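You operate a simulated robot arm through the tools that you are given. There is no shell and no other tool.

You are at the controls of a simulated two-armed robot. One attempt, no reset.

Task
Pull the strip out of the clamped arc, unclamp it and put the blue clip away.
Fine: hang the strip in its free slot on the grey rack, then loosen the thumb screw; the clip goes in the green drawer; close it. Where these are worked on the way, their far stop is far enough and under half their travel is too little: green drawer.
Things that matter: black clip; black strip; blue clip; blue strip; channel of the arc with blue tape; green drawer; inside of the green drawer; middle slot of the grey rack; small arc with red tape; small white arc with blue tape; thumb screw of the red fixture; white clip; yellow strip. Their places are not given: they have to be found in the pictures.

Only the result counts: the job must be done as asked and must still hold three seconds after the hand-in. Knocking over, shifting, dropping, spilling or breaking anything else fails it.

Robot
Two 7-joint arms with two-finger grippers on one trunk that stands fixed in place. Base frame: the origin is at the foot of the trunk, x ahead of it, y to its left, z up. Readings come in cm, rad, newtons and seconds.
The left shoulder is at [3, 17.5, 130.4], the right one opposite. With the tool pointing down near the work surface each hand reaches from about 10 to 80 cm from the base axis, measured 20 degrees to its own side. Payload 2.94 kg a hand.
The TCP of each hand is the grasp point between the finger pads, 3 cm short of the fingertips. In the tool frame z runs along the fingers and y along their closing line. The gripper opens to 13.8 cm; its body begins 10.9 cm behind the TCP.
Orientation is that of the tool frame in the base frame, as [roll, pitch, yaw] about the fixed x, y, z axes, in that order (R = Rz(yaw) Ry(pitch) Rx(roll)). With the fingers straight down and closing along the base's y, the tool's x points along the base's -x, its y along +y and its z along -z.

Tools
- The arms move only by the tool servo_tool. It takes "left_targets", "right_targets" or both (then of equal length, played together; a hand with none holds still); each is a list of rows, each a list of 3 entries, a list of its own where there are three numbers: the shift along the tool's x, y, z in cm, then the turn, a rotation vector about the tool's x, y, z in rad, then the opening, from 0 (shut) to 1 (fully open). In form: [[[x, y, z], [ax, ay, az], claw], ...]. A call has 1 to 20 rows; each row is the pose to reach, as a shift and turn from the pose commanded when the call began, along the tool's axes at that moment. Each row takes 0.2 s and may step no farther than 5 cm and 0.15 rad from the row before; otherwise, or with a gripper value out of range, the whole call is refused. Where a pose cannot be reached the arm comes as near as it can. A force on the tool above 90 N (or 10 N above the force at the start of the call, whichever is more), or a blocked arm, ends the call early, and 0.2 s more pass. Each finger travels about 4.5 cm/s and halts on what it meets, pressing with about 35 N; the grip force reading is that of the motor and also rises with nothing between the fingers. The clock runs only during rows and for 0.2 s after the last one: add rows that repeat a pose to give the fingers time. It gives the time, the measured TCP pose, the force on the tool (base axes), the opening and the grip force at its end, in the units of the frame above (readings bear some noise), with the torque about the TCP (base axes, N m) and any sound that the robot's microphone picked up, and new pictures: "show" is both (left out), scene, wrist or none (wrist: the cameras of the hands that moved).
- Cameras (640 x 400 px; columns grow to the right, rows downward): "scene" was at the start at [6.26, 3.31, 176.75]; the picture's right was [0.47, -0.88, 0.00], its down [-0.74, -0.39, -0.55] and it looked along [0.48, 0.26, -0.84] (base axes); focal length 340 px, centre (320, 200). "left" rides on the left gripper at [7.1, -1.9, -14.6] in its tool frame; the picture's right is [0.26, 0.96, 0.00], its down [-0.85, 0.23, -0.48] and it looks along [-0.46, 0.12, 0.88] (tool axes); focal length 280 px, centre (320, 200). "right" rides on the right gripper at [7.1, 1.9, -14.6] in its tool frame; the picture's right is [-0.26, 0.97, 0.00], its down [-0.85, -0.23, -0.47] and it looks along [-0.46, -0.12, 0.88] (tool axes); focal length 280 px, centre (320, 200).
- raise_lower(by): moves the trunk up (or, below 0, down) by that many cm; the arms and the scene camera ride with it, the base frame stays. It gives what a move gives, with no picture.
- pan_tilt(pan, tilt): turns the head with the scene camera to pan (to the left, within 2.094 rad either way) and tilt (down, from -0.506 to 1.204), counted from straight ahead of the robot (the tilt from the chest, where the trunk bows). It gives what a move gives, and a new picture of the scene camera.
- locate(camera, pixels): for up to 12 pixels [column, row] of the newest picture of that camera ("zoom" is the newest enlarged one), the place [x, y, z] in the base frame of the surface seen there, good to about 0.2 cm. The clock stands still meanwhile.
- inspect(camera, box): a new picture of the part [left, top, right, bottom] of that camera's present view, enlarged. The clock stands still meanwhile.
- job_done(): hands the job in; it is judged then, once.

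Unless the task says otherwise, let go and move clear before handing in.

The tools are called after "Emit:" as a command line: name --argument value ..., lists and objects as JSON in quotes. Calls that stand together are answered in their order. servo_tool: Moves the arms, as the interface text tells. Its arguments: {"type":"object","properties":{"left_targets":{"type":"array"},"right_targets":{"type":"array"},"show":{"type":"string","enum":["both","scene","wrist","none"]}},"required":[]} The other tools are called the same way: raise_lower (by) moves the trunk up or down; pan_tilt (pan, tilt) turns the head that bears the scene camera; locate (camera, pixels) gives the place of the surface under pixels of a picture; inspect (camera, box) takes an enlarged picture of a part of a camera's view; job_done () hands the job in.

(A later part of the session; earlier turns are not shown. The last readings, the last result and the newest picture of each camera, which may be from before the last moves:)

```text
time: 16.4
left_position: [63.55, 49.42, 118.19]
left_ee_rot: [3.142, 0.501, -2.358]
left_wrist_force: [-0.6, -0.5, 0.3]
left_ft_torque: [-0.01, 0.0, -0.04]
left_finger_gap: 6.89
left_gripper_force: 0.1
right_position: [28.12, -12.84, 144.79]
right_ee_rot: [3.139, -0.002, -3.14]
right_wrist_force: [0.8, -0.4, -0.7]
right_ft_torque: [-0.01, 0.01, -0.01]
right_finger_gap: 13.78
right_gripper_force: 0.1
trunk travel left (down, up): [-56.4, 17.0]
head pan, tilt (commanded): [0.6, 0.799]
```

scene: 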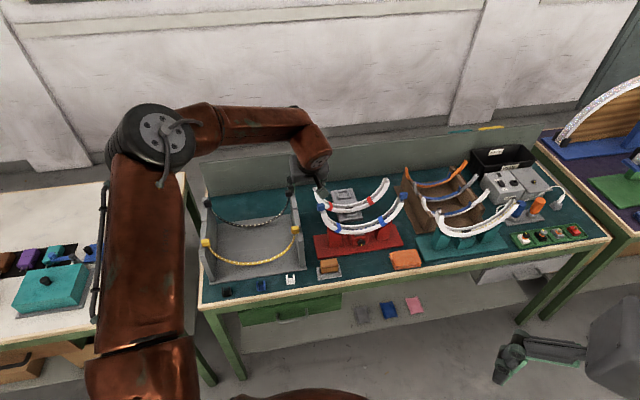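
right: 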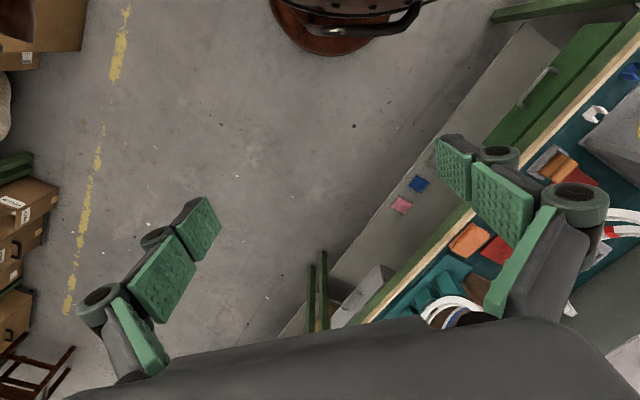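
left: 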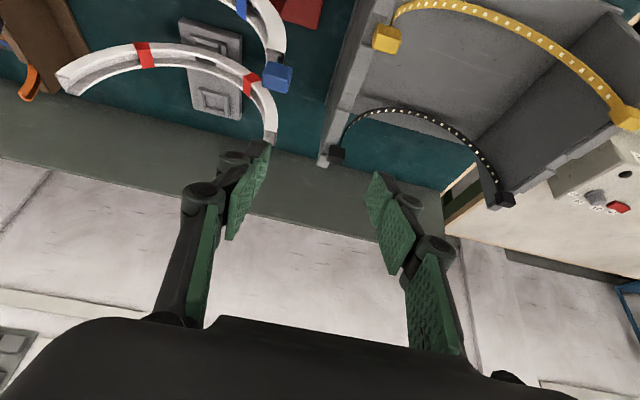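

The elbow hasn't moved at all, so the shoulder is stuck in a poor posture. I'll retract the hand toward the robot's right side and check how the elbow follows.

Emit:
servo_tool --left_targets '[[[3.35, -1.4, -2.49], [0, 0, 0], 0.5], [[6.7, -2.81, -4.97], [0, 0, 0], 0.5], [[10.05, -4.21, -7.46], [0, 0, 0], 0.5], [[13.4, -5.62, -9.94], [0, 0, 0], 0.5], [[16.76, -7.02, -12.43], [0, 0, 0], 0.5], [[20.1, -8.43, -14.9], [0, 0, 0], 0.5], [[23.46, -9.83, -17.4], [0, 0, 0], 0.5]]' --show "scene"

```text
time: 18.0
left_position: [48.33, 26.8, 123.81]
left_ee_rot: [-3.141, 0.5, -2.354]
left_wrist_force: [0.2, -0.9, 0.2]
left_ft_torque: [0.02, 0.01, 0.01]
left_finger_gap: 6.91
left_gripper_force: 0.0
left hand out of reach, approached as far as the arm can: row 5, 6, 7
right_position: [28.03, -12.98, 144.95]
right_ee_rot: [3.141, -0.001, -3.14]
right_wrist_force: [0.3, 1.0, 0.9]
right_ft_torque: [0.01, 0.02, -0.01]
right_finger_gap: 13.79
right_gripper_force: 0.0
trunk travel left (down, up): [-56.4, 17.0]
head pan, tilt (commanded): [0.6, 0.799]
```

scene: 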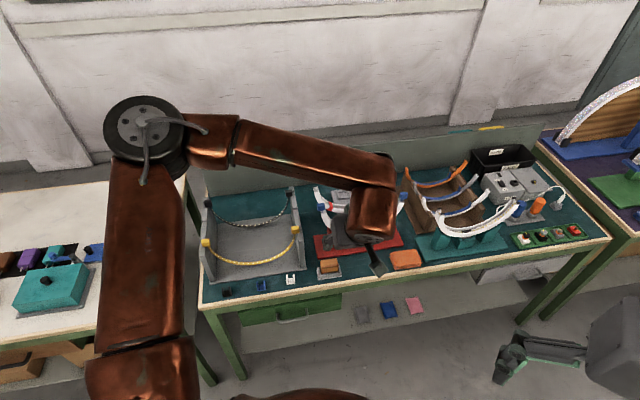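

The elbow stays put and reach gets refused even close in, so the arm is caught in a bad posture. I'll return the left hand to its starting pose (relative to the trunk) to recover the original posture.

Emit:
servo_tool --left_targets '[[[0.395, 2.704, -2.267], [0.028, 0.0677, 0.1098], 0.5], [[0.79, 5.409, -4.534], [0.0561, 0.1354, 0.2196], 0.5], [[1.185, 8.113, -6.801], [0.0841, 0.2031, 0.3294], 0.5], [[1.58, 10.817, -9.069], [0.1122, 0.2707, 0.4392], 0.5], [[1.975, 13.521, -11.336], [0.1402, 0.3384, 0.549], 0.5], [[2.37, 16.226, -13.603], [0.1683, 0.4061, 0.6588], 0.5], [[2.765, 18.93, -15.87], [0.1963, 0.4738, 0.7686], 0.5], [[2.765, 18.93, -15.87], [0.1963, 0.4738, 0.7686], 0.5]]' --show "scene"

```text
time: 19.8
left_position: [27.74, 33.09, 136.28]
left_ee_rot: [-3.14, -0.003, -3.141]
left_wrist_force: [0.1, -0.4, 0.2]
left_ft_torque: [0.02, 0.06, -0.01]
left_finger_gap: 6.9
left_gripper_force: 0.0
right_position: [28.15, -13.08, 144.88]
right_ee_rot: [3.14, -0.002, 3.14]
right_wrist_force: [-0.1, -0.6, -0.1]
right_ft_torque: [0.03, 0.03, -0.01]
right_finger_gap: 13.79
right_gripper_force: 0.0
trunk travel left (down, up): [-56.4, 17.0]
head pan, tilt (commanded): [0.6, 0.799]
```

scene: 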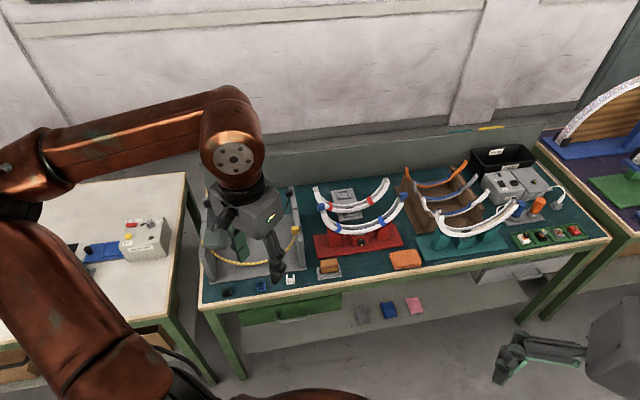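

The posture recovered (elbow back at far left). Now I'll first lower the hand in front of the body so the elbow drops, then extend outward from there.

Emit:
servo_tool --left_targets '[[[0, 0, 4.8], [0, 0, 0], 0.5], [[0, 0, 9.6], [0, 0, 0], 0.5], [[0, 0, 14.4], [0, 0, 0], 0.5], [[0, 0, 19.2], [0, 0, 0], 0.5], [[0, 0, 24], [0, 0, 0], 0.5]]' --show "scene"

```text
time: 21.0
left_position: [28.08, 33.21, 112.18]
left_ee_rot: [3.139, 0.0, -3.142]
left_wrist_force: [0.2, 0.5, -0.1]
left_ft_torque: [0.03, 0.01, 0.0]
left_finger_gap: 6.92
left_gripper_force: 0.1
right_position: [28.26, -12.91, 144.85]
right_ee_rot: [3.14, -0.002, 3.141]
right_wrist_force: [0.7, 0.1, -0.1]
right_ft_torque: [0.0, 0.04, 0.0]
right_finger_gap: 13.8
right_gripper_force: 0.0
trunk travel left (down, up): [-56.4, 17.0]
head pan, tilt (commanded): [0.6, 0.799]
```

scene: 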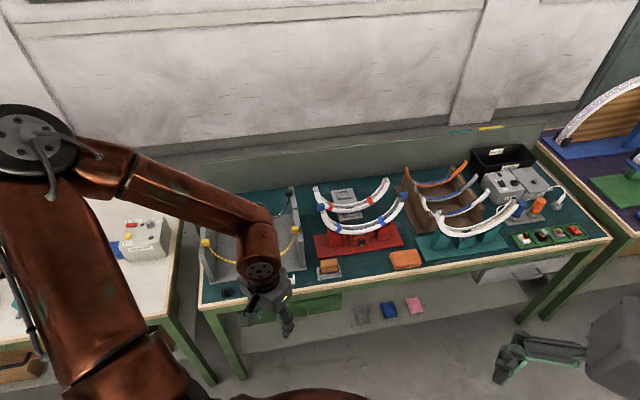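

Emit:
locate --camera "scene" --pixels '[[30, 150], [130, 180], [255, 260], [60, 300], [110, 370], [200, 205]]'

```text
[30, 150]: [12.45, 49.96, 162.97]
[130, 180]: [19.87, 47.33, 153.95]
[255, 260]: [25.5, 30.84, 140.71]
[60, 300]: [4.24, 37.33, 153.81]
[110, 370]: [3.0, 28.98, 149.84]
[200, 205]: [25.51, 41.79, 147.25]
```

The elbow is now above the shoulder (z≈160 vs 139), i.e. in a branch that limits forward reach. I'll go back up to the start pose and check the elbow there.

Emit:
servo_tool --left_targets '[[[0, 0, -4.8], [0, 0, 0], 0.5], [[0, 0, -9.6], [0, 0, 0], 0.5], [[0, 0, -14.4], [0, 0, 0], 0.5], [[0, 0, -19.2], [0, 0, 0], 0.5], [[0, 0, -24], [0, 0, 0], 0.5]]' --show "none"

Emit:
pan_tilt --pan 1.1 --tilt 0.8

```text
time: 22.2
left_position: [27.84, 33.25, 136.5]
left_ee_rot: [3.137, 0.0, -3.14]
left_wrist_force: [-0.4, -0.8, 0.3]
left_ft_torque: [0.03, -0.04, 0.02]
left_finger_gap: 6.88
left_gripper_force: 0.1
right_position: [28.06, -13.06, 144.9]
right_ee_rot: [3.139, 0.0, 3.141]
right_wrist_force: [0.3, -0.2, -0.4]
right_ft_torque: [0.03, -0.05, 0.03]
right_finger_gap: 13.83
right_gripper_force: 0.0
trunk travel left (down, up): [-56.4, 17.0]
head pan, tilt (commanded): [0.6, 0.799]
```

```text
time: 23.1
left_position: [27.78, 33.18, 136.42]
left_ee_rot: [3.14, -0.001, -3.139]
left_wrist_force: [0.1, 0.0, 0.0]
left_ft_torque: [0.04, 0.02, 0.0]
left_finger_gap: 6.88
left_gripper_force: 0.0
right_position: [28.0, -12.94, 144.9]
right_ee_rot: [-3.141, 0.0, 3.141]
right_wrist_force: [0.6, 0.3, -0.4]
right_ft_torque: [-0.01, 0.02, -0.01]
right_finger_gap: 13.81
right_gripper_force: 0.1
trunk travel left (down, up): [-56.4, 17.0]
head pan, tilt (commanded): [1.1, 0.799]
```

scene: 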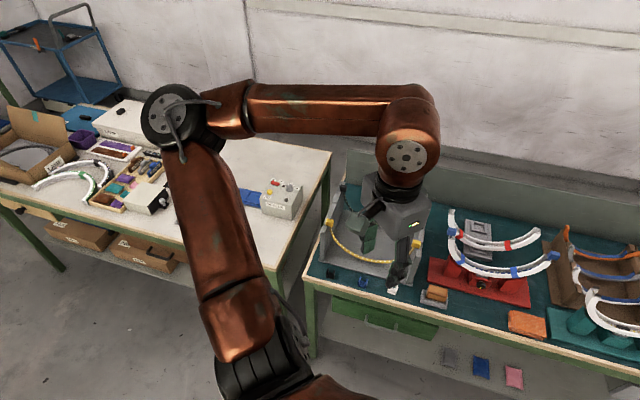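

Emit:
locate --camera "scene" --pixels '[[172, 118], [210, 230], [240, 320], [250, 370], [405, 155], [400, 190], [300, 110], [230, 105]]'

```text
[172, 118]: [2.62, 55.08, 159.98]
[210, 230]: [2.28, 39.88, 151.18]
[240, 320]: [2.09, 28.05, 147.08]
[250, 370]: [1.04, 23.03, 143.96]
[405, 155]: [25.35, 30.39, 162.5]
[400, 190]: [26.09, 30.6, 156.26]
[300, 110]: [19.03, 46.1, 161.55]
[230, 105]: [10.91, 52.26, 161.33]
```

The elbow starts abducted above shoulder height. I'll try to change its posture by pitching the hand to point forward while moving it ahead and down, which should let the elbow drop.

Emit:
servo_tool --left_targets '[[[-2.52, 0.5, 2.4], [0, -0.14, 0], 0.5], [[-5.04, 1, 4.8], [0, -0.28, 0], 0.5], [[-7.56, 1.5, 7.2], [0, -0.42, 0], 0.5], [[-10.08, 2, 9.6], [0, -0.56, 0], 0.5], [[-12.6, 2.5, 12], [0, -0.7, 0], 0.5], [[-15.12, 3, 14.4], [0, -0.84, 0], 0.5], [[-17.64, 3.5, 16.8], [0, -0.98, 0], 0.5], [[-20.16, 4, 19.2], [0, -1.12, 0], 0.5], [[-22.68, 4.5, 21.6], [0, -1.26, 0], 0.5], [[-25.2, 5, 24], [0, -1.4, 0], 0.5]]' --show "scene"

```text
time: 25.3
left_position: [53.01, 38.41, 112.36]
left_ee_rot: [3.116, 1.4, 3.12]
left_wrist_force: [0.8, -0.5, 0.1]
left_ft_torque: [0.01, 0.01, 0.01]
left_finger_gap: 6.9
left_gripper_force: 0.0
right_position: [28.04, -13.04, 144.8]
right_ee_rot: [3.14, 0.0, -3.139]
right_wrist_force: [0.3, 0.7, 0.5]
right_ft_torque: [-0.01, 0.0, 0.02]
right_finger_gap: 13.79
right_gripper_force: 0.2
trunk travel left (down, up): [-56.4, 17.0]
head pan, tilt (commanded): [1.1, 0.799]
```

scene: 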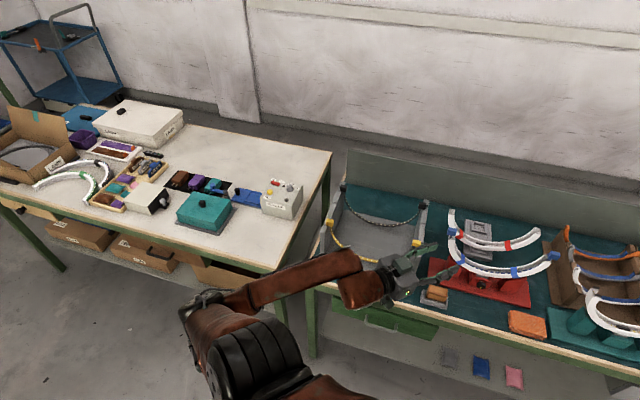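

The elbow has dropped below the shoulder now. I'll check positions of elbow and wrist.

Emit:
locate --camera "scene" --pixels '[[205, 310], [235, 300], [310, 275], [360, 280], [405, 270], [230, 340], [185, 315]]'

```text
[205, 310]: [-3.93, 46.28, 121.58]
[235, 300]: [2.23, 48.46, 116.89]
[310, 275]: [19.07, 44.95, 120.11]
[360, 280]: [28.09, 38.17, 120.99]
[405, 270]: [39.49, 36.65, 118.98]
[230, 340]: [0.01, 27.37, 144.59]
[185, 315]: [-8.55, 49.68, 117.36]
```

Good: elbow now near (-4,49,115), the right branch. I'll yaw the hand to face the bench squarely (tilt 0.9 rad) and bring it in front of the left blue block.

Emit:
servo_tool --left_targets '[[[-1.0, 0.24, 1.1], [-0.1034, 0.0677, -0.0463], 0.5], [[-2.0, 0.47, 2.21], [-0.2069, 0.1354, -0.0926], 0.5], [[-3.0, 0.71, 3.31], [-0.3103, 0.2031, -0.1389], 0.5], [[-4.01, 0.94, 4.41], [-0.4138, 0.2707, -0.1851], 0.5], [[-5.01, 1.18, 5.51], [-0.5172, 0.3384, -0.2314], 0.5], [[-6.01, 1.41, 6.62], [-0.6207, 0.4061, -0.2777], 0.5], [[-7.01, 1.65, 7.72], [-0.7241, 0.4738, -0.324], 0.5], [[-7.01, 1.65, 7.72], [-0.7241, 0.4738, -0.324], 0.5]]' --show "both"

```text
time: 27.1
left_position: [54.82, 39.5, 113.26]
left_ee_rot: [-2.999, 1.254, -2.792]
left_wrist_force: [0.6, 0.8, 0.1]
left_ft_torque: [0.03, 0.03, -0.01]
left_finger_gap: 6.9
left_gripper_force: 0.0
left hand out of reach, approached as far as the arm can: row 2, 3, 4, 5, 6, 7, 8
right_position: [28.03, -12.86, 144.83]
right_ee_rot: [-3.14, 0.0, 3.141]
right_wrist_force: [-0.2, 0.3, -0.5]
right_ft_torque: [0.0, 0.01, -0.02]
right_finger_gap: 13.8
right_gripper_force: 0.1
trunk travel left (down, up): [-56.4, 17.0]
head pan, tilt (commanded): [1.1, 0.799]
```

scene: 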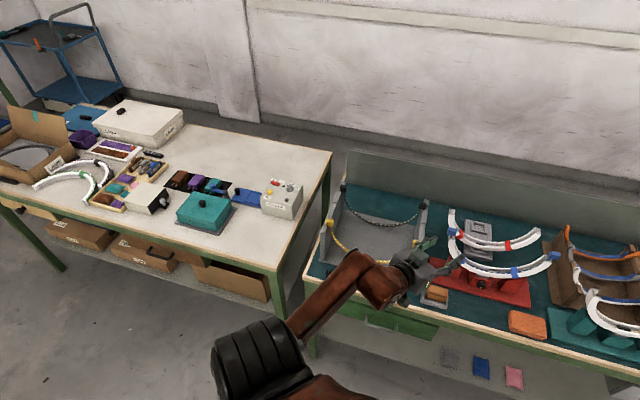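
left: 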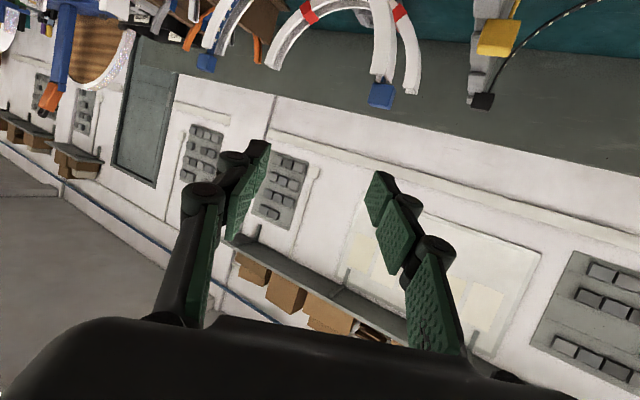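

The hand's rotation stalled with the elbow low. I'll first extend forward with the hand still nearly horizontal, to straighten the arm before reorienting.

Emit:
servo_tool --left_targets '[[[-3.5, 0.37, 2.75], [0, 0, 0], 0.5], [[-7.0, 0.73, 5.5], [0, 0, 0], 0.5], [[-10.5, 1.1, 8.2], [0, 0, 0], 0.5], [[-14.13, 1.46, 10.92], [0, 0, 0], 0.5]]' --show "scene"

```text
time: 28.1
left_position: [69.09, 44.67, 123.0]
left_ee_rot: [-3.003, 1.253, -2.792]
left_wrist_force: [0.3, -0.5, -0.9]
left_ft_torque: [0.01, -0.03, -0.03]
left_finger_gap: 6.88
left_gripper_force: 0.1
right_position: [28.24, -12.92, 144.73]
right_ee_rot: [3.141, -0.001, -3.141]
right_wrist_force: [0.6, 0.4, 0.3]
right_ft_torque: [-0.01, 0.03, 0.01]
right_finger_gap: 13.8
right_gripper_force: 0.0
trunk travel left (down, up): [-56.4, 17.0]
head pan, tilt (commanded): [1.1, 0.799]
```

scene: 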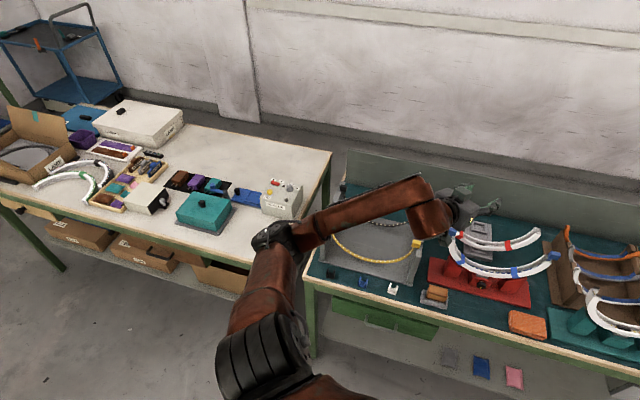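

No refusal now, and the elbow has swung forward (275,240). Next I'll yaw and pitch the hand toward the bench-square orientation in a few steps.

Emit:
locate --camera "scene" --pixels '[[272, 238], [295, 232], [430, 205], [350, 210]]'

Emit:
servo_tool --left_targets '[[[0, 0, 0], [-0.1, 0.08, -0.04], 0.5], [[0, 0, 0], [-0.2, 0.16, -0.08], 0.5], [[0, 0, 0], [-0.3, 0.24, -0.12], 0.5]]' --show "none"

```text
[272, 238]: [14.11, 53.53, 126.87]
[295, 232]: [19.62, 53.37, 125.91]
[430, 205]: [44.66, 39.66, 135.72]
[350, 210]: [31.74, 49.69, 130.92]
```

```text
time: 28.9
left_position: [69.04, 44.49, 123.06]
left_ee_rot: [-3.099, 1.001, -2.567]
left_wrist_force: [0.0, -0.8, 0.9]
left_ft_torque: [0.0, 0.01, 0.02]
left_finger_gap: 6.89
left_gripper_force: 0.0
right_position: [28.23, -13.07, 144.82]
right_ee_rot: [3.14, -0.002, -3.141]
right_wrist_force: [0.3, -0.6, -0.3]
right_ft_torque: [0.02, 0.02, 0.02]
right_finger_gap: 13.81
right_gripper_force: 0.0
trunk travel left (down, up): [-56.4, 17.0]
head pan, tilt (commanded): [1.1, 0.799]
```

Rotation is free in this posture. I'll continue to the square orientation with 0.5 rad tilt over the left blue block at z≈118.

Emit:
servo_tool --left_targets '[[[0.8, 0.66, 1.05], [-0.0468, 0.124, -0.0416], 0.5], [[1.59, 1.32, 2.1], [-0.0935, 0.248, -0.0833], 0.5], [[2.39, 1.98, 3.14], [-0.1403, 0.372, -0.1249], 0.5], [[3.18, 2.64, 4.19], [-0.187, 0.4959, -0.1665], 0.5], [[3.18, 2.64, 4.19], [-0.187, 0.4959, -0.1665], 0.5]]' --show "both"

```text
time: 30.1
left_position: [69.27, 47.53, 117.89]
left_ee_rot: [-3.14, 0.5, -2.356]
left_wrist_force: [0.3, -0.4, -0.4]
left_ft_torque: [-0.03, -0.03, 0.04]
left_finger_gap: 6.91
left_gripper_force: 0.0
right_position: [28.06, -12.95, 144.89]
right_ee_rot: [3.14, 0.0, 3.141]
right_wrist_force: [0.6, 0.0, -0.3]
right_ft_torque: [0.01, -0.03, -0.02]
right_finger_gap: 13.78
right_gripper_force: 0.1
trunk travel left (down, up): [-56.4, 17.0]
head pan, tilt (commanded): [1.1, 0.799]
```

scene: 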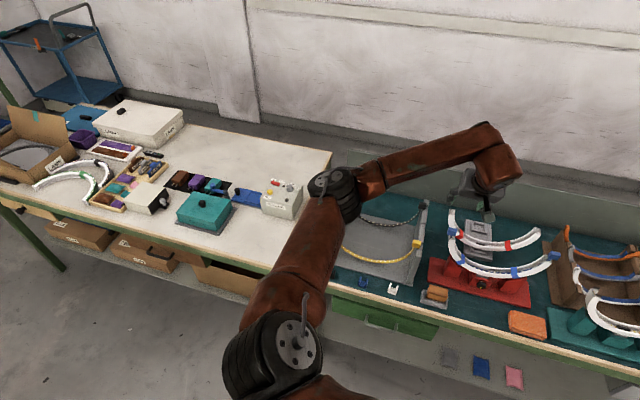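
left: 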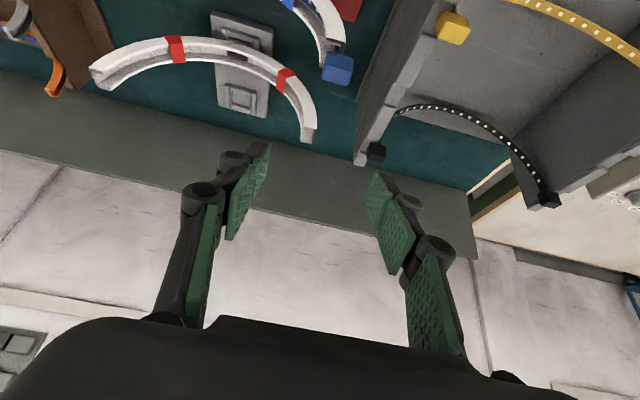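

The hand is now exactly over the block at (69.3,47.5,117.9) with a healthy posture. I'll reduce the tilt to 0.3 rad, drop to z=115 and look.

Emit:
servo_tool --left_targets '[[[0.42, 0, 1.42], [0, 0.1, 0], 0.5], [[0.85, 0, 2.84], [0, 0.2, 0], 0.5], [[0.85, 0, 2.84], [0, 0.2, 0], 0.5]]' --show "wrist"

Emit:
pan_tilt --pan 0.6 --tilt 0.8

```text
time: 30.9
left_position: [69.78, 47.92, 115.07]
left_ee_rot: [-3.14, 0.302, -2.355]
left_wrist_force: [-0.3, 0.4, 0.3]
left_ft_torque: [-0.01, 0.02, -0.02]
left_finger_gap: 6.89
left_gripper_force: 0.0
right_position: [28.05, -12.96, 144.76]
right_ee_rot: [3.138, -0.001, -3.14]
right_wrist_force: [1.1, -0.2, -0.2]
right_ft_torque: [0.0, 0.0, 0.03]
right_finger_gap: 13.78
right_gripper_force: 0.0
trunk travel left (down, up): [-56.4, 17.0]
head pan, tilt (commanded): [1.1, 0.799]
```

left: 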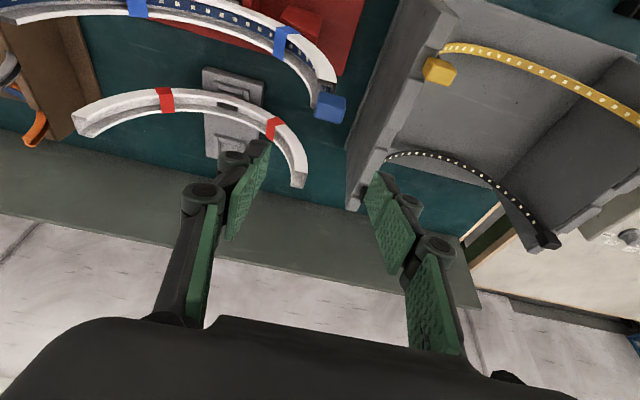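

```text
time: 31.8
left_position: [69.71, 47.83, 115.09]
left_ee_rot: [-3.139, 0.303, -2.355]
left_wrist_force: [0.3, 1.0, -0.4]
left_ft_torque: [0.0, 0.03, -0.02]
left_finger_gap: 6.9
left_gripper_force: 0.1
right_position: [28.14, -12.99, 144.9]
right_ee_rot: [3.14, 0.001, -3.14]
right_wrist_force: [-0.1, 0.2, 0.2]
right_ft_torque: [0.02, 0.01, -0.04]
right_finger_gap: 13.8
right_gripper_force: 0.0
trunk travel left (down, up): [-56.4, 17.0]
head pan, tilt (commanded): [0.6, 0.799]
```

scene: 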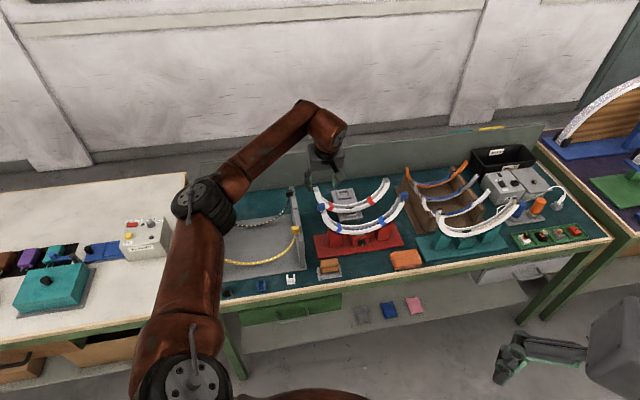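

Reach is fine here. Before gripping I'll rehearse the carry with the empty hand: across to above the left rack notch at z≈112.

Emit:
servo_tool --left_targets '[[[-0.43, 4.34, 0.48], [0, 0, 0], 0.5], [[-0.86, 8.69, 0.97], [0, 0, 0], 0.5], [[-1.3, 13.03, 1.45], [0, 0, 0], 0.5], [[-1.73, 17.38, 1.93], [0, 0, 0], 0.5], [[-2.16, 21.72, 2.42], [0, 0, 0], 0.5], [[-2.59, 26.07, 2.9], [0, 0, 0], 0.5], [[-3.03, 30.41, 3.38], [0, 0, 0], 0.5], [[-3.46, 34.76, 3.87], [0, 0, 0], 0.5], [[-3.89, 39.1, 4.35], [0, 0, 0], 0.5], [[-3.89, 39.1, 4.35], [0, 0, 0], 0.5]]' --show "both"

```text
time: 34.0
left_position: [45.6, 79.09, 111.94]
left_ee_rot: [-3.138, 0.302, -2.355]
left_wrist_force: [-0.2, -0.6, -0.3]
left_ft_torque: [-0.01, 0.0, 0.02]
left_finger_gap: 6.92
left_gripper_force: 0.1
right_position: [28.25, -13.02, 144.82]
right_ee_rot: [3.14, -0.002, 3.14]
right_wrist_force: [-0.3, -0.1, 0.1]
right_ft_torque: [0.04, 0.02, -0.01]
right_finger_gap: 13.8
right_gripper_force: 0.0
trunk travel left (down, up): [-56.4, 17.0]
head pan, tilt (commanded): [0.6, 0.799]
```

scene: 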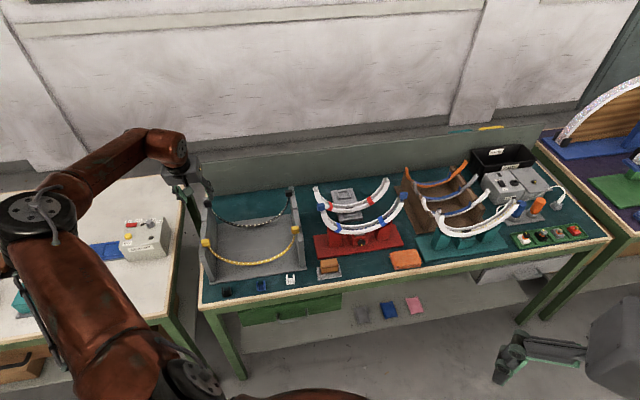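
left: 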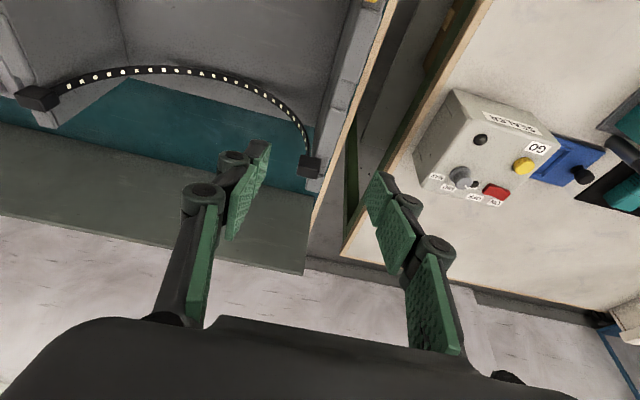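

The carry is reachable. I'll also rehearse the descent to z≈103.5 (tips above the wall) and check fingertip alignment with the notch.

Emit:
servo_tool --left_targets '[[[1.25, 0, 4.06], [0, 0, 0], 0.5], [[2.51, 0, 8.12], [0, 0, 0], 0.35], [[2.51, 0, 8.12], [0, 0, 0], 0.2], [[2.51, 0, 8.12], [0, 0, 0], 0.2]]' --show "both"

Emit:
inspect --camera "scene" --box '[150, 130, 230, 250]'

Emit:
inspect --camera "left" --box '[180, 60, 440, 240]'

```text
time: 35.0
left_position: [45.86, 79.04, 103.39]
left_ee_rot: [-3.139, 0.3, -2.357]
left_wrist_force: [-0.2, 0.2, -0.4]
left_ft_torque: [0.01, 0.04, -0.02]
left_finger_gap: 2.76
left_gripper_force: 0.1
right_position: [28.17, -12.98, 144.81]
right_ee_rot: [-3.141, -0.003, -3.141]
right_wrist_force: [-0.2, 0.7, -0.2]
right_ft_torque: [-0.01, 0.02, -0.01]
right_finger_gap: 13.77
right_gripper_force: 0.1
trunk travel left (down, up): [-56.4, 17.0]
head pan, tilt (commanded): [0.6, 0.799]
```

scene: 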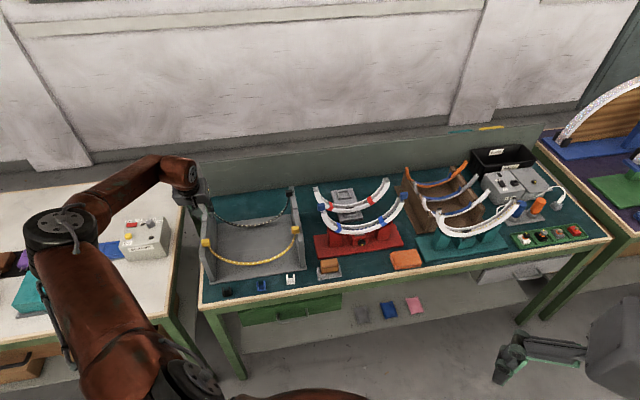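
left: 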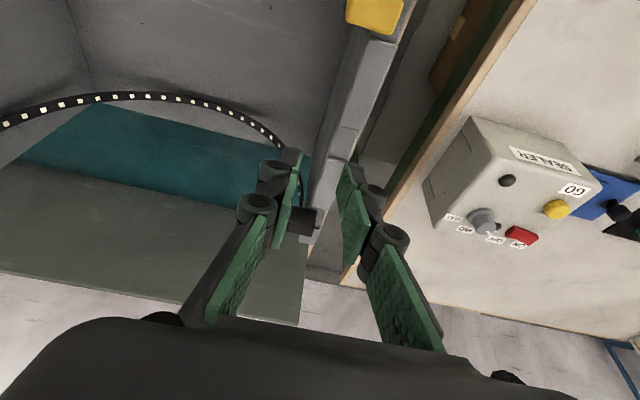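

```text
3.33 times, centred on (190, 190) of scene
```

zoom: 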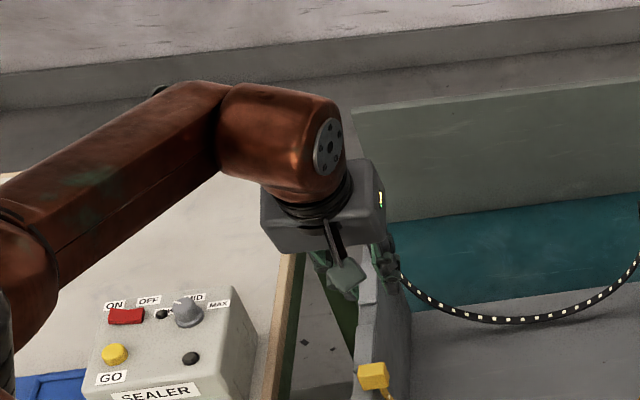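

```text
2.22 times, centred on (310, 150) of left
```

zoom: 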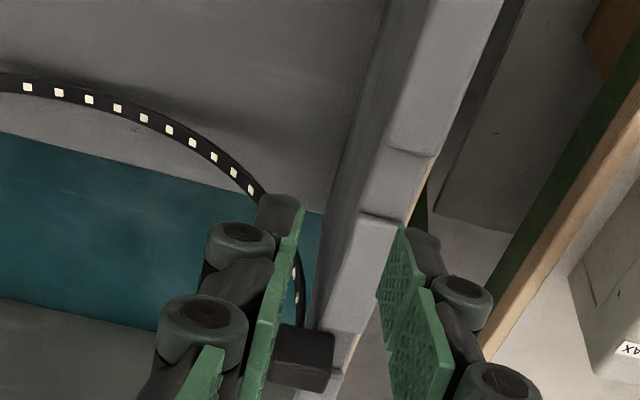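

I'll locate the fingertip corners in the zoom to calibrate where the tips are relative to the TCP at this opening.

Emit:
locate --camera "zoom" --pixels '[[299, 208], [296, 215], [402, 232], [405, 240], [275, 197], [425, 233], [270, 210], [392, 270], [275, 300], [430, 245], [398, 165], [375, 200]]'

```text
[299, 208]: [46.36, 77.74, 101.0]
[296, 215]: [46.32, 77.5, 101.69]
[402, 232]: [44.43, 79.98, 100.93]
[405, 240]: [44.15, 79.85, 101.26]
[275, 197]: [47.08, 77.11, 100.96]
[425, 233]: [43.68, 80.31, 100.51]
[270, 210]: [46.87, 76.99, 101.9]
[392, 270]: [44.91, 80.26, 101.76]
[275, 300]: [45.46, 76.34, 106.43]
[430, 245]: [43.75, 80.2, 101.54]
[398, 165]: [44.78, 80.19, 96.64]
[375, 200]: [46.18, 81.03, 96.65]
```

Tips sit roughly 2.5 cm beyond the TCP, with the notch floor confirmed near b≈89–90. I'll go back up and return above the left blue block.

Emit:
servo_tool --left_targets '[[[-1.0, 0, -3.2], [0, 0, 0], 0.3], [[-2.0, 0, -6.4], [0, 0, 0], 0.4], [[-2.95, 0, -9.55], [0, 0, 0], 0.5], [[-2.42, -4.31, -9.72], [0, 0, 0], 0.5], [[-1.89, -8.62, -9.88], [0, 0, 0], 0.5], [[-1.36, -12.93, -10.05], [0, 0, 0], 0.5], [[-0.83, -17.24, -10.21], [0, 0, 0], 0.5], [[-0.3, -21.56, -10.37], [0, 0, 0], 0.5], [[0.23, -25.87, -10.54], [0, 0, 0], 0.5], [[0.76, -30.18, -10.7], [0, 0, 0], 0.5], [[1.29, -34.49, -10.87], [0, 0, 0], 0.5], [[1.82, -38.8, -11.03], [0, 0, 0], 0.5], [[1.82, -38.8, -11.03], [0, 0, 0], 0.5]]' --show "both"

```text
time: 37.8
left_position: [69.34, 48.22, 113.71]
left_ee_rot: [-3.139, 0.302, -2.354]
left_wrist_force: [-0.8, 0.1, 0.4]
left_ft_torque: [-0.03, -0.03, -0.03]
left_finger_gap: 6.93
left_gripper_force: 0.0
right_position: [28.18, -12.89, 144.88]
right_ee_rot: [3.141, 0.0, 3.141]
right_wrist_force: [-0.4, 0.4, -0.4]
right_ft_torque: [-0.04, -0.01, 0.01]
right_finger_gap: 13.81
right_gripper_force: 0.1
trunk travel left (down, up): [-56.4, 17.0]
head pan, tilt (commanded): [0.6, 0.799]
```

scene: 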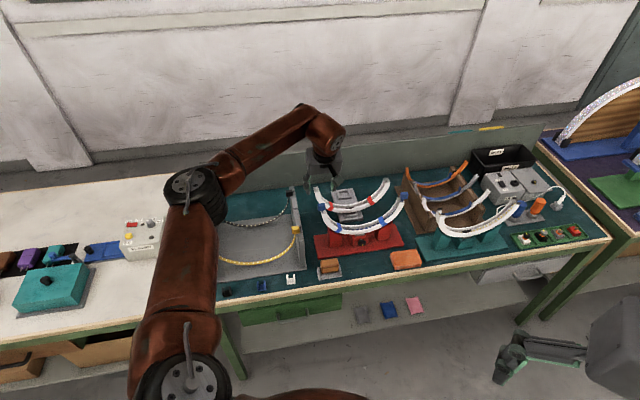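
left: 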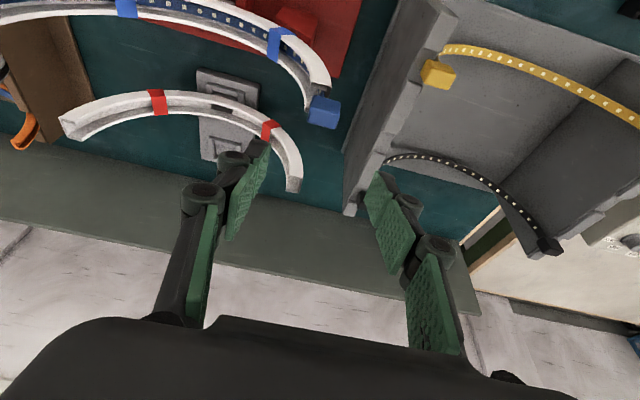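

I'll zoom with the wrist camera on the left blue block for a second measurement before descending.

Emit:
inspect --camera "left" --box '[280, 80, 360, 130]'

Emit:
locate --camera "left" --pixels '[[313, 97], [340, 101], [337, 120], [310, 118], [325, 108], [325, 124], [320, 104], [332, 104]]'

```text
8.00 times, centred on (320, 105) of left
```

zoom: 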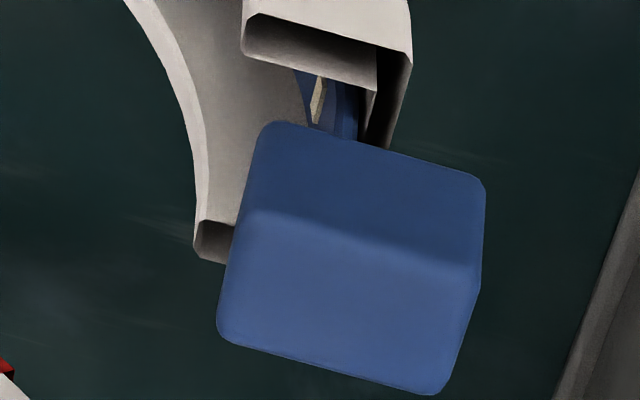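

```text
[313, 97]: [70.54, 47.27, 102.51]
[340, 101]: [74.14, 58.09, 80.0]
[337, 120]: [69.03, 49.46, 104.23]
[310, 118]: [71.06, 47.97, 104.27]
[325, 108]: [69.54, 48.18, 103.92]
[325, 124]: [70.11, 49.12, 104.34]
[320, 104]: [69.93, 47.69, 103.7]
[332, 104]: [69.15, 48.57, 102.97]
```

Emit:
locate --camera "zoom" --pixels '[[258, 225], [468, 285], [228, 328], [436, 385], [350, 300], [350, 170], [470, 210], [265, 140], [230, 270], [460, 340]]'

```text
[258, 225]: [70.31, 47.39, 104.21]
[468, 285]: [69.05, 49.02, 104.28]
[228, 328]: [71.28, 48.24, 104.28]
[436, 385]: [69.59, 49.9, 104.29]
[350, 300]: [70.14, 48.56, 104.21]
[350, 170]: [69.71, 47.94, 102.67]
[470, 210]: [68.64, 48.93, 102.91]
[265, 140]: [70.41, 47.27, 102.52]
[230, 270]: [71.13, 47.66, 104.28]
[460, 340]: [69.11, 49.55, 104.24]
```

Block top spans a≈13.8–16.6, b≈83.1–84.7, z≈104.25. I'll descend 8.25 cm with a small sideways correction so the tips overlap the block by about 1.3 cm.

Emit:
servo_tool --left_targets '[[[0.8, -0.1, 2.6], [0, 0, 0], 0.5], [[1.6, -0.2, 5.2], [0, 0, 0], 0.5], [[2.2, -0.27, 7.1], [0, 0, 0], 0.5], [[2.44, -0.27, 7.88], [0, 0, 0], 0.5], [[2.44, -0.27, 7.88], [0, 0, 0], 0.5]]' --show "both"

Emit:
inspect --camera "left" --box '[220, 70, 420, 200]'

Emit:
inspect --camera "scene" --box '[290, 150, 370, 220]'

```text
time: 39.0
left_position: [69.82, 47.98, 105.4]
left_ee_rot: [-3.138, 0.302, -2.355]
left_wrist_force: [-0.2, 0.4, 0.0]
left_ft_torque: [0.0, 0.03, 0.01]
left_finger_gap: 6.91
left_gripper_force: 0.0
right_position: [28.17, -13.03, 144.87]
right_ee_rot: [3.138, -0.003, 3.141]
right_wrist_force: [-0.6, -0.4, 0.3]
right_ft_torque: [0.0, -0.01, 0.01]
right_finger_gap: 13.8
right_gripper_force: 0.0
trunk travel left (down, up): [-56.4, 17.0]
head pan, tilt (commanded): [0.6, 0.799]
```

scene: 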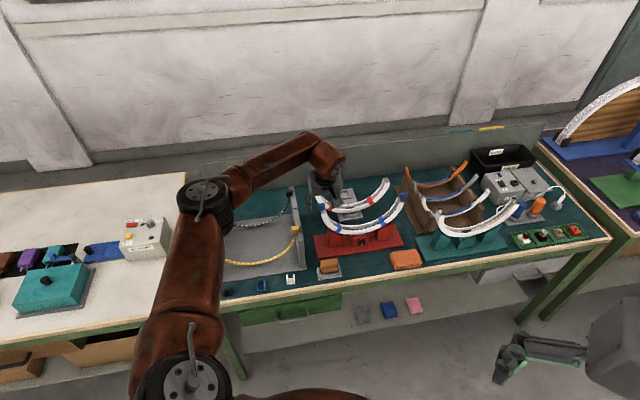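
left: 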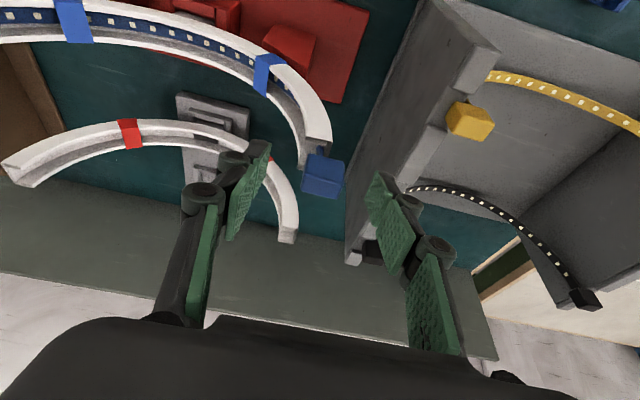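

```text
3.08 times, centred on (320, 135) of left
```

zoom: 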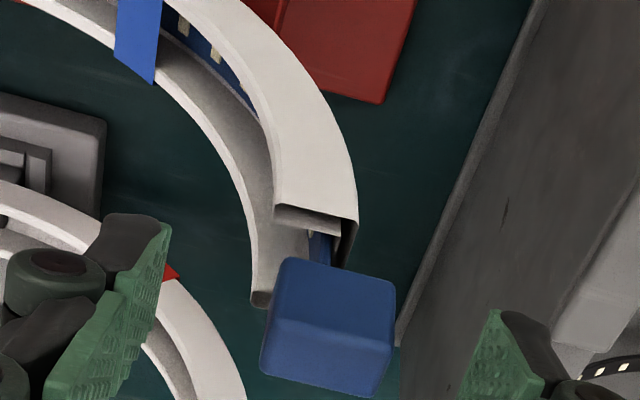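

```text
5.71 times, centred on (330, 185) of scene
```

zoom: 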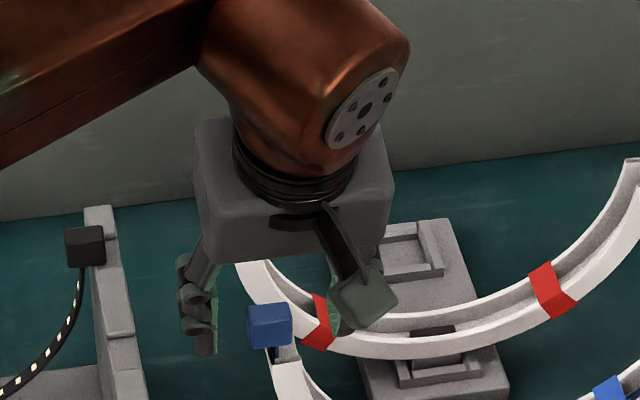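

Checking fingertip positions relative to the block from the wrist view.

Emit:
locate --camera "left" --pixels '[[269, 143], [268, 147], [256, 141], [379, 173], [381, 178], [384, 174], [322, 172], [322, 190], [322, 160], [262, 180], [232, 235]]'

```text
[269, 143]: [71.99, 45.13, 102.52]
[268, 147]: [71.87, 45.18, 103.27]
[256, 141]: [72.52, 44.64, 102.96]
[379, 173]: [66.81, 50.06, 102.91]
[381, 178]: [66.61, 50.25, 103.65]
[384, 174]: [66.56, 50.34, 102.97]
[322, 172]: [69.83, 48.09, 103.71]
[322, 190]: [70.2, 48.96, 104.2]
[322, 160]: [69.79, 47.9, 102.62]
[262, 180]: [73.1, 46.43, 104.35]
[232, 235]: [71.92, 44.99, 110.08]
```

Tips are at z≈102.7 at their near corners, centred on the block in a. I'll go 0.3 cm lower and close on the block.

Emit:
servo_tool --left_targets '[[[0.09, 0.15, 0.29], [0, 0, 0], 0.5], [[0.09, 0.15, 0.29], [0, 0, 0], 0.3], [[0.09, 0.15, 0.29], [0, 0, 0], 0.2], [[0.09, 0.15, 0.29], [0, 0, 0], 0.1], [[0.09, 0.15, 0.29], [0, 0, 0], 0.05], [[0.09, 0.15, 0.29], [0, 0, 0], 0.05], [[0.09, 0.15, 0.29], [0, 0, 0], 0.05]]' --show "both"

Emit:
inspect --camera "left" --box '[220, 70, 420, 200]'

Emit:
inspect --camera "scene" --box '[290, 150, 420, 240]'

```text
time: 40.6
left_position: [69.69, 48.2, 104.92]
left_ee_rot: [-3.139, 0.302, -2.357]
left_wrist_force: [-1.1, -0.1, -0.2]
left_ft_torque: [0.04, 0.05, -0.04]
left_finger_gap: 2.48
left_gripper_force: 34.7
right_position: [28.09, -13.0, 144.99]
right_ee_rot: [3.14, -0.001, 3.14]
right_wrist_force: [-0.3, -0.7, -0.3]
right_ft_torque: [0.01, -0.01, 0.04]
right_finger_gap: 13.8
right_gripper_force: 0.2
trunk travel left (down, up): [-56.4, 17.0]
head pan, tilt (commanded): [0.6, 0.799]
```

scene: 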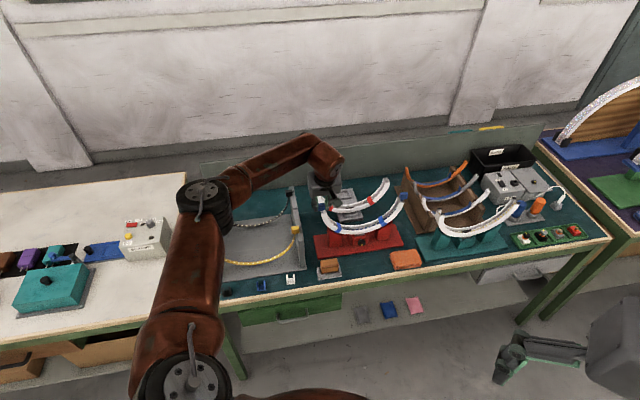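
left: 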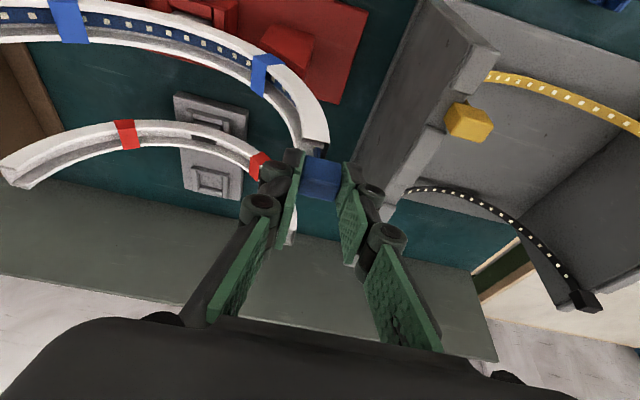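

```text
3.08 times, centred on (320, 135) of left
```

zoom: 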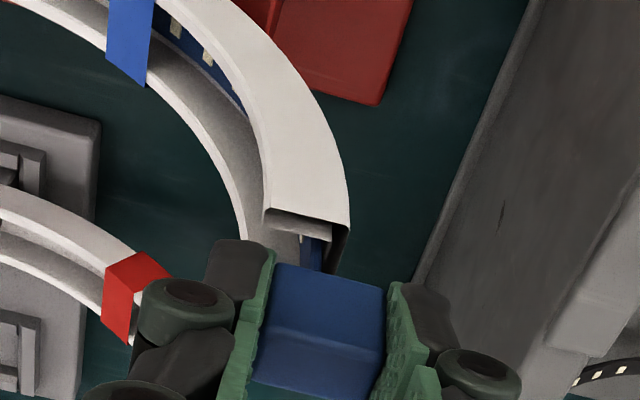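

```text
4.44 times, centred on (355, 195) of scene
```

zoom: 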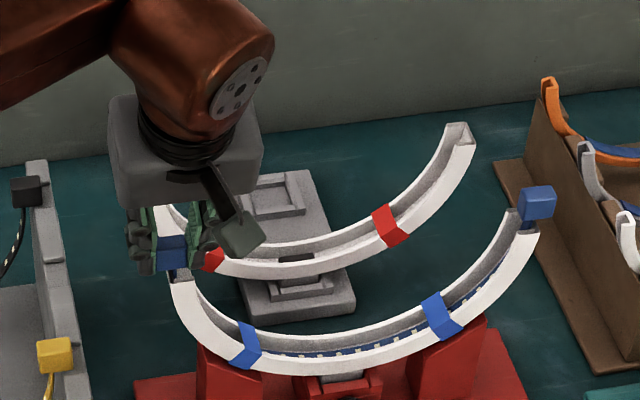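

The grip holds (gap 2.48, 34.7 N). I'll check how far the tips extend below the block's top.

Emit:
inspect --camera "left" --box '[270, 130, 370, 220]'

Emit:
locate --camera "left" --pixels '[[302, 155], [304, 153], [290, 150], [345, 165], [350, 164], [360, 168], [322, 160], [322, 175], [322, 195], [309, 158], [340, 166]]'

```text
4.44 times, centred on (320, 175) of left
```

zoom: 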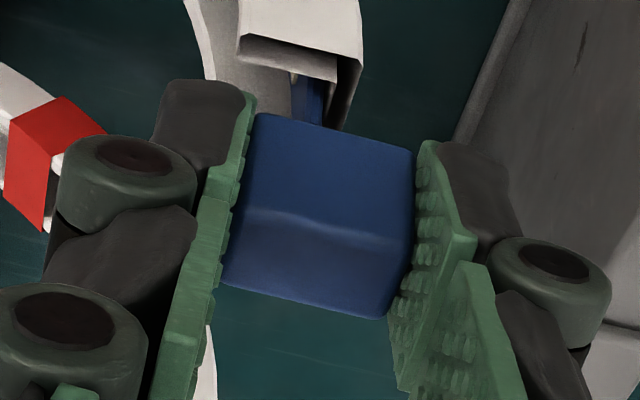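

```text
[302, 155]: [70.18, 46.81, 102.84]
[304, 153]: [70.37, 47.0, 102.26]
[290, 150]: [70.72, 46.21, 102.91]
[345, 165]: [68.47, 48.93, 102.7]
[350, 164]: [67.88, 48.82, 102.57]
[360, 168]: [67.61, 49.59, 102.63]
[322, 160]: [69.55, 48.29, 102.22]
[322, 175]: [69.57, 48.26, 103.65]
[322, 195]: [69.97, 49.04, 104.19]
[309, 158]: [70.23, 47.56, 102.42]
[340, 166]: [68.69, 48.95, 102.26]
```

Near tip corners are at z≈102.5, giving about 1.7 cm overlap – good for the 0.5 cm deep notch. I'll lift 1 cm and look at the strip and forces.

Emit:
servo_tool --left_targets '[[[-0.15, 0, -0.48], [0, 0, 0], 0.05], [[-0.3, 0, -0.96], [0, 0, 0], 0.05], [[-0.3, 0, -0.96], [0, 0, 0], 0.05]]' --show "wrist"

Emit:
inspect --camera "scene" --box '[290, 150, 420, 240]'

```text
time: 41.4
left_position: [69.75, 48.16, 106.07]
left_ee_rot: [-3.14, 0.301, -2.356]
left_wrist_force: [-0.5, -0.6, -0.6]
left_ft_torque: [0.07, 0.04, -0.01]
left_finger_gap: 2.49
left_gripper_force: 35.2
right_position: [28.17, -12.9, 144.89]
right_ee_rot: [-3.141, 0.0, 3.141]
right_wrist_force: [-0.2, 0.4, 0.0]
right_ft_torque: [-0.01, 0.01, 0.0]
right_finger_gap: 13.81
right_gripper_force: 0.0
trunk travel left (down, up): [-56.4, 17.0]
head pan, tilt (commanded): [0.6, 0.799]
```

left: 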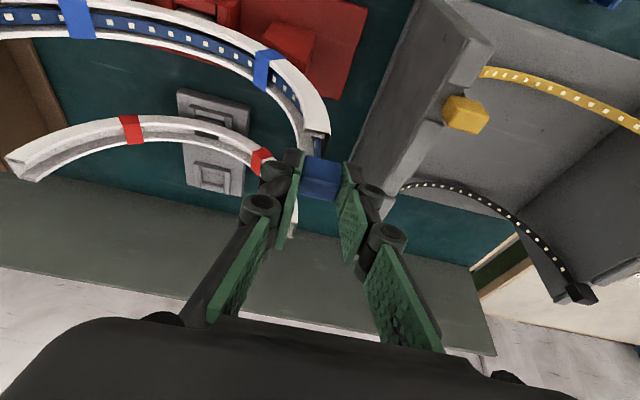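

```text
4.44 times, centred on (355, 195) of scene
```

zoom: 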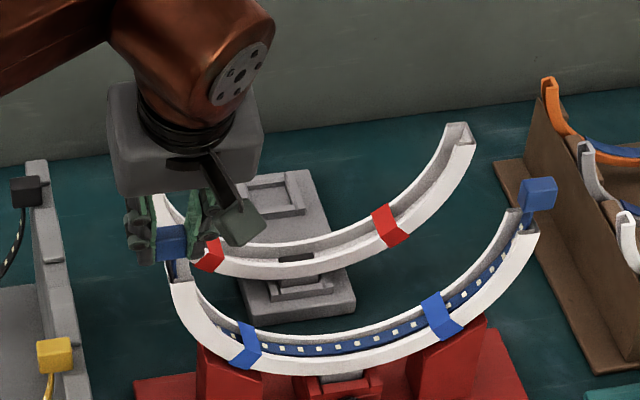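

The whole strip rose together (right block lifted too), so it's stiff and free. I'll lift another 2 cm and check that the tape doesn't catch it.

Emit:
servo_tool --left_targets '[[[-0.2, 0, -0.64], [0, 0, 0], 0.05], [[-0.4, 0, -1.28], [0, 0, 0], 0.05], [[-0.59, 0, -1.91], [0, 0, 0], 0.05], [[-0.59, 0, -1.91], [0, 0, 0], 0.05]]' --show "none"

Emit:
inspect --camera "scene" --box '[290, 150, 420, 240]'

```text
time: 42.4
left_position: [69.81, 48.12, 108.15]
left_ee_rot: [-3.139, 0.301, -2.357]
left_wrist_force: [0.3, -0.7, -0.4]
left_ft_torque: [0.03, 0.02, 0.03]
left_finger_gap: 2.49
left_gripper_force: 34.9
right_position: [28.21, -12.89, 144.93]
right_ee_rot: [3.141, -0.001, -3.141]
right_wrist_force: [0.3, -0.8, -0.6]
right_ft_torque: [0.02, -0.02, -0.03]
right_finger_gap: 13.78
right_gripper_force: 0.0
trunk travel left (down, up): [-56.4, 17.0]
head pan, tilt (commanded): [0.6, 0.799]
```

```text
4.44 times, centred on (355, 195) of scene
```

zoom: 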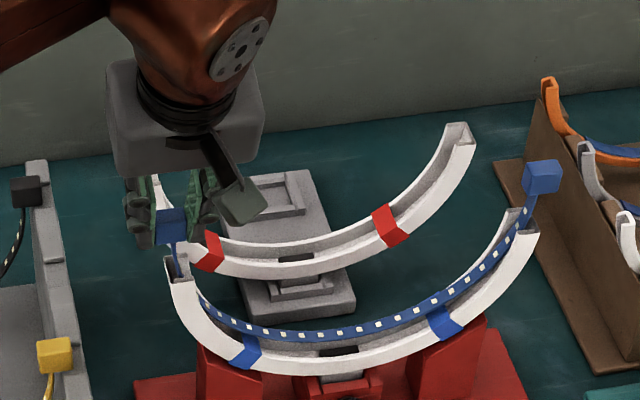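

The strip is free of the channel with no load. I'll raise the trunk 15 cm to clear the arc and rack walls.

Emit:
raise_lower --by 15

Emit:
inspect --camera "scene" --box '[240, 130, 440, 260]'

```text
time: 44.2
left_position: [69.65, 48.03, 122.97]
left_ee_rot: [-3.14, 0.302, -2.357]
left_wrist_force: [-0.9, 0.4, -1.0]
left_ft_torque: [0.05, 0.02, 0.02]
left_finger_gap: 2.5
left_gripper_force: 34.9
right_position: [28.04, -12.97, 159.92]
right_ee_rot: [-3.141, -0.001, 3.141]
right_wrist_force: [-0.6, -1.0, 0.3]
right_ft_torque: [-0.03, 0.0, -0.02]
right_finger_gap: 13.83
right_gripper_force: 0.0
trunk travel left (down, up): [-71.4, 2.0]
head pan, tilt (commanded): [0.6, 0.799]
```

```text
3.08 times, centred on (340, 195) of scene
```

zoom: 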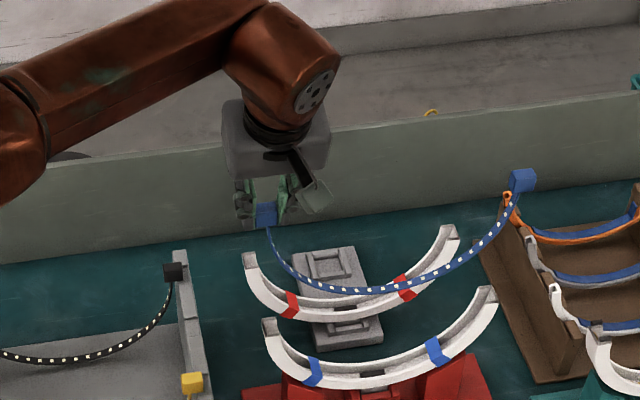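

The strip hangs level and clear. I'll measure both blocks to know its yaw relative to the hand.

Emit:
inspect --camera "scene" --box '[385, 170, 425, 200]'

Emit:
locate --camera "zoom" --pixels '[[320, 190], [300, 175], [350, 170], [370, 185], [310, 215], [360, 205], [335, 165], [290, 200]]'

Emit:
locate --camera "scene" --pixels '[[323, 199], [322, 202], [336, 221], [360, 224], [390, 206], [403, 188]]'

```text
13.33 times, centred on (405, 185) of scene
```

zoom: 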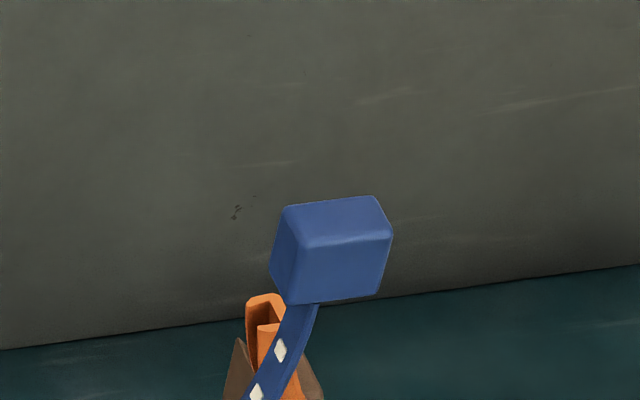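

```text
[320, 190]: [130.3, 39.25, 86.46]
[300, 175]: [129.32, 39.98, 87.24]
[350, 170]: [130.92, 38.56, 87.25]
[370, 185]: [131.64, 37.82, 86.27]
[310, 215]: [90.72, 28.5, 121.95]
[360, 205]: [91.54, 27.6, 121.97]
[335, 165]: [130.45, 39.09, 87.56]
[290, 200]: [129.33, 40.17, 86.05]
```

```text
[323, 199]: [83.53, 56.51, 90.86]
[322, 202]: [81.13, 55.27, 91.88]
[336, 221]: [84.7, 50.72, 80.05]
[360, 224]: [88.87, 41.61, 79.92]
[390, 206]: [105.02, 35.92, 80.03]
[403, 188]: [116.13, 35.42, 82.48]
```

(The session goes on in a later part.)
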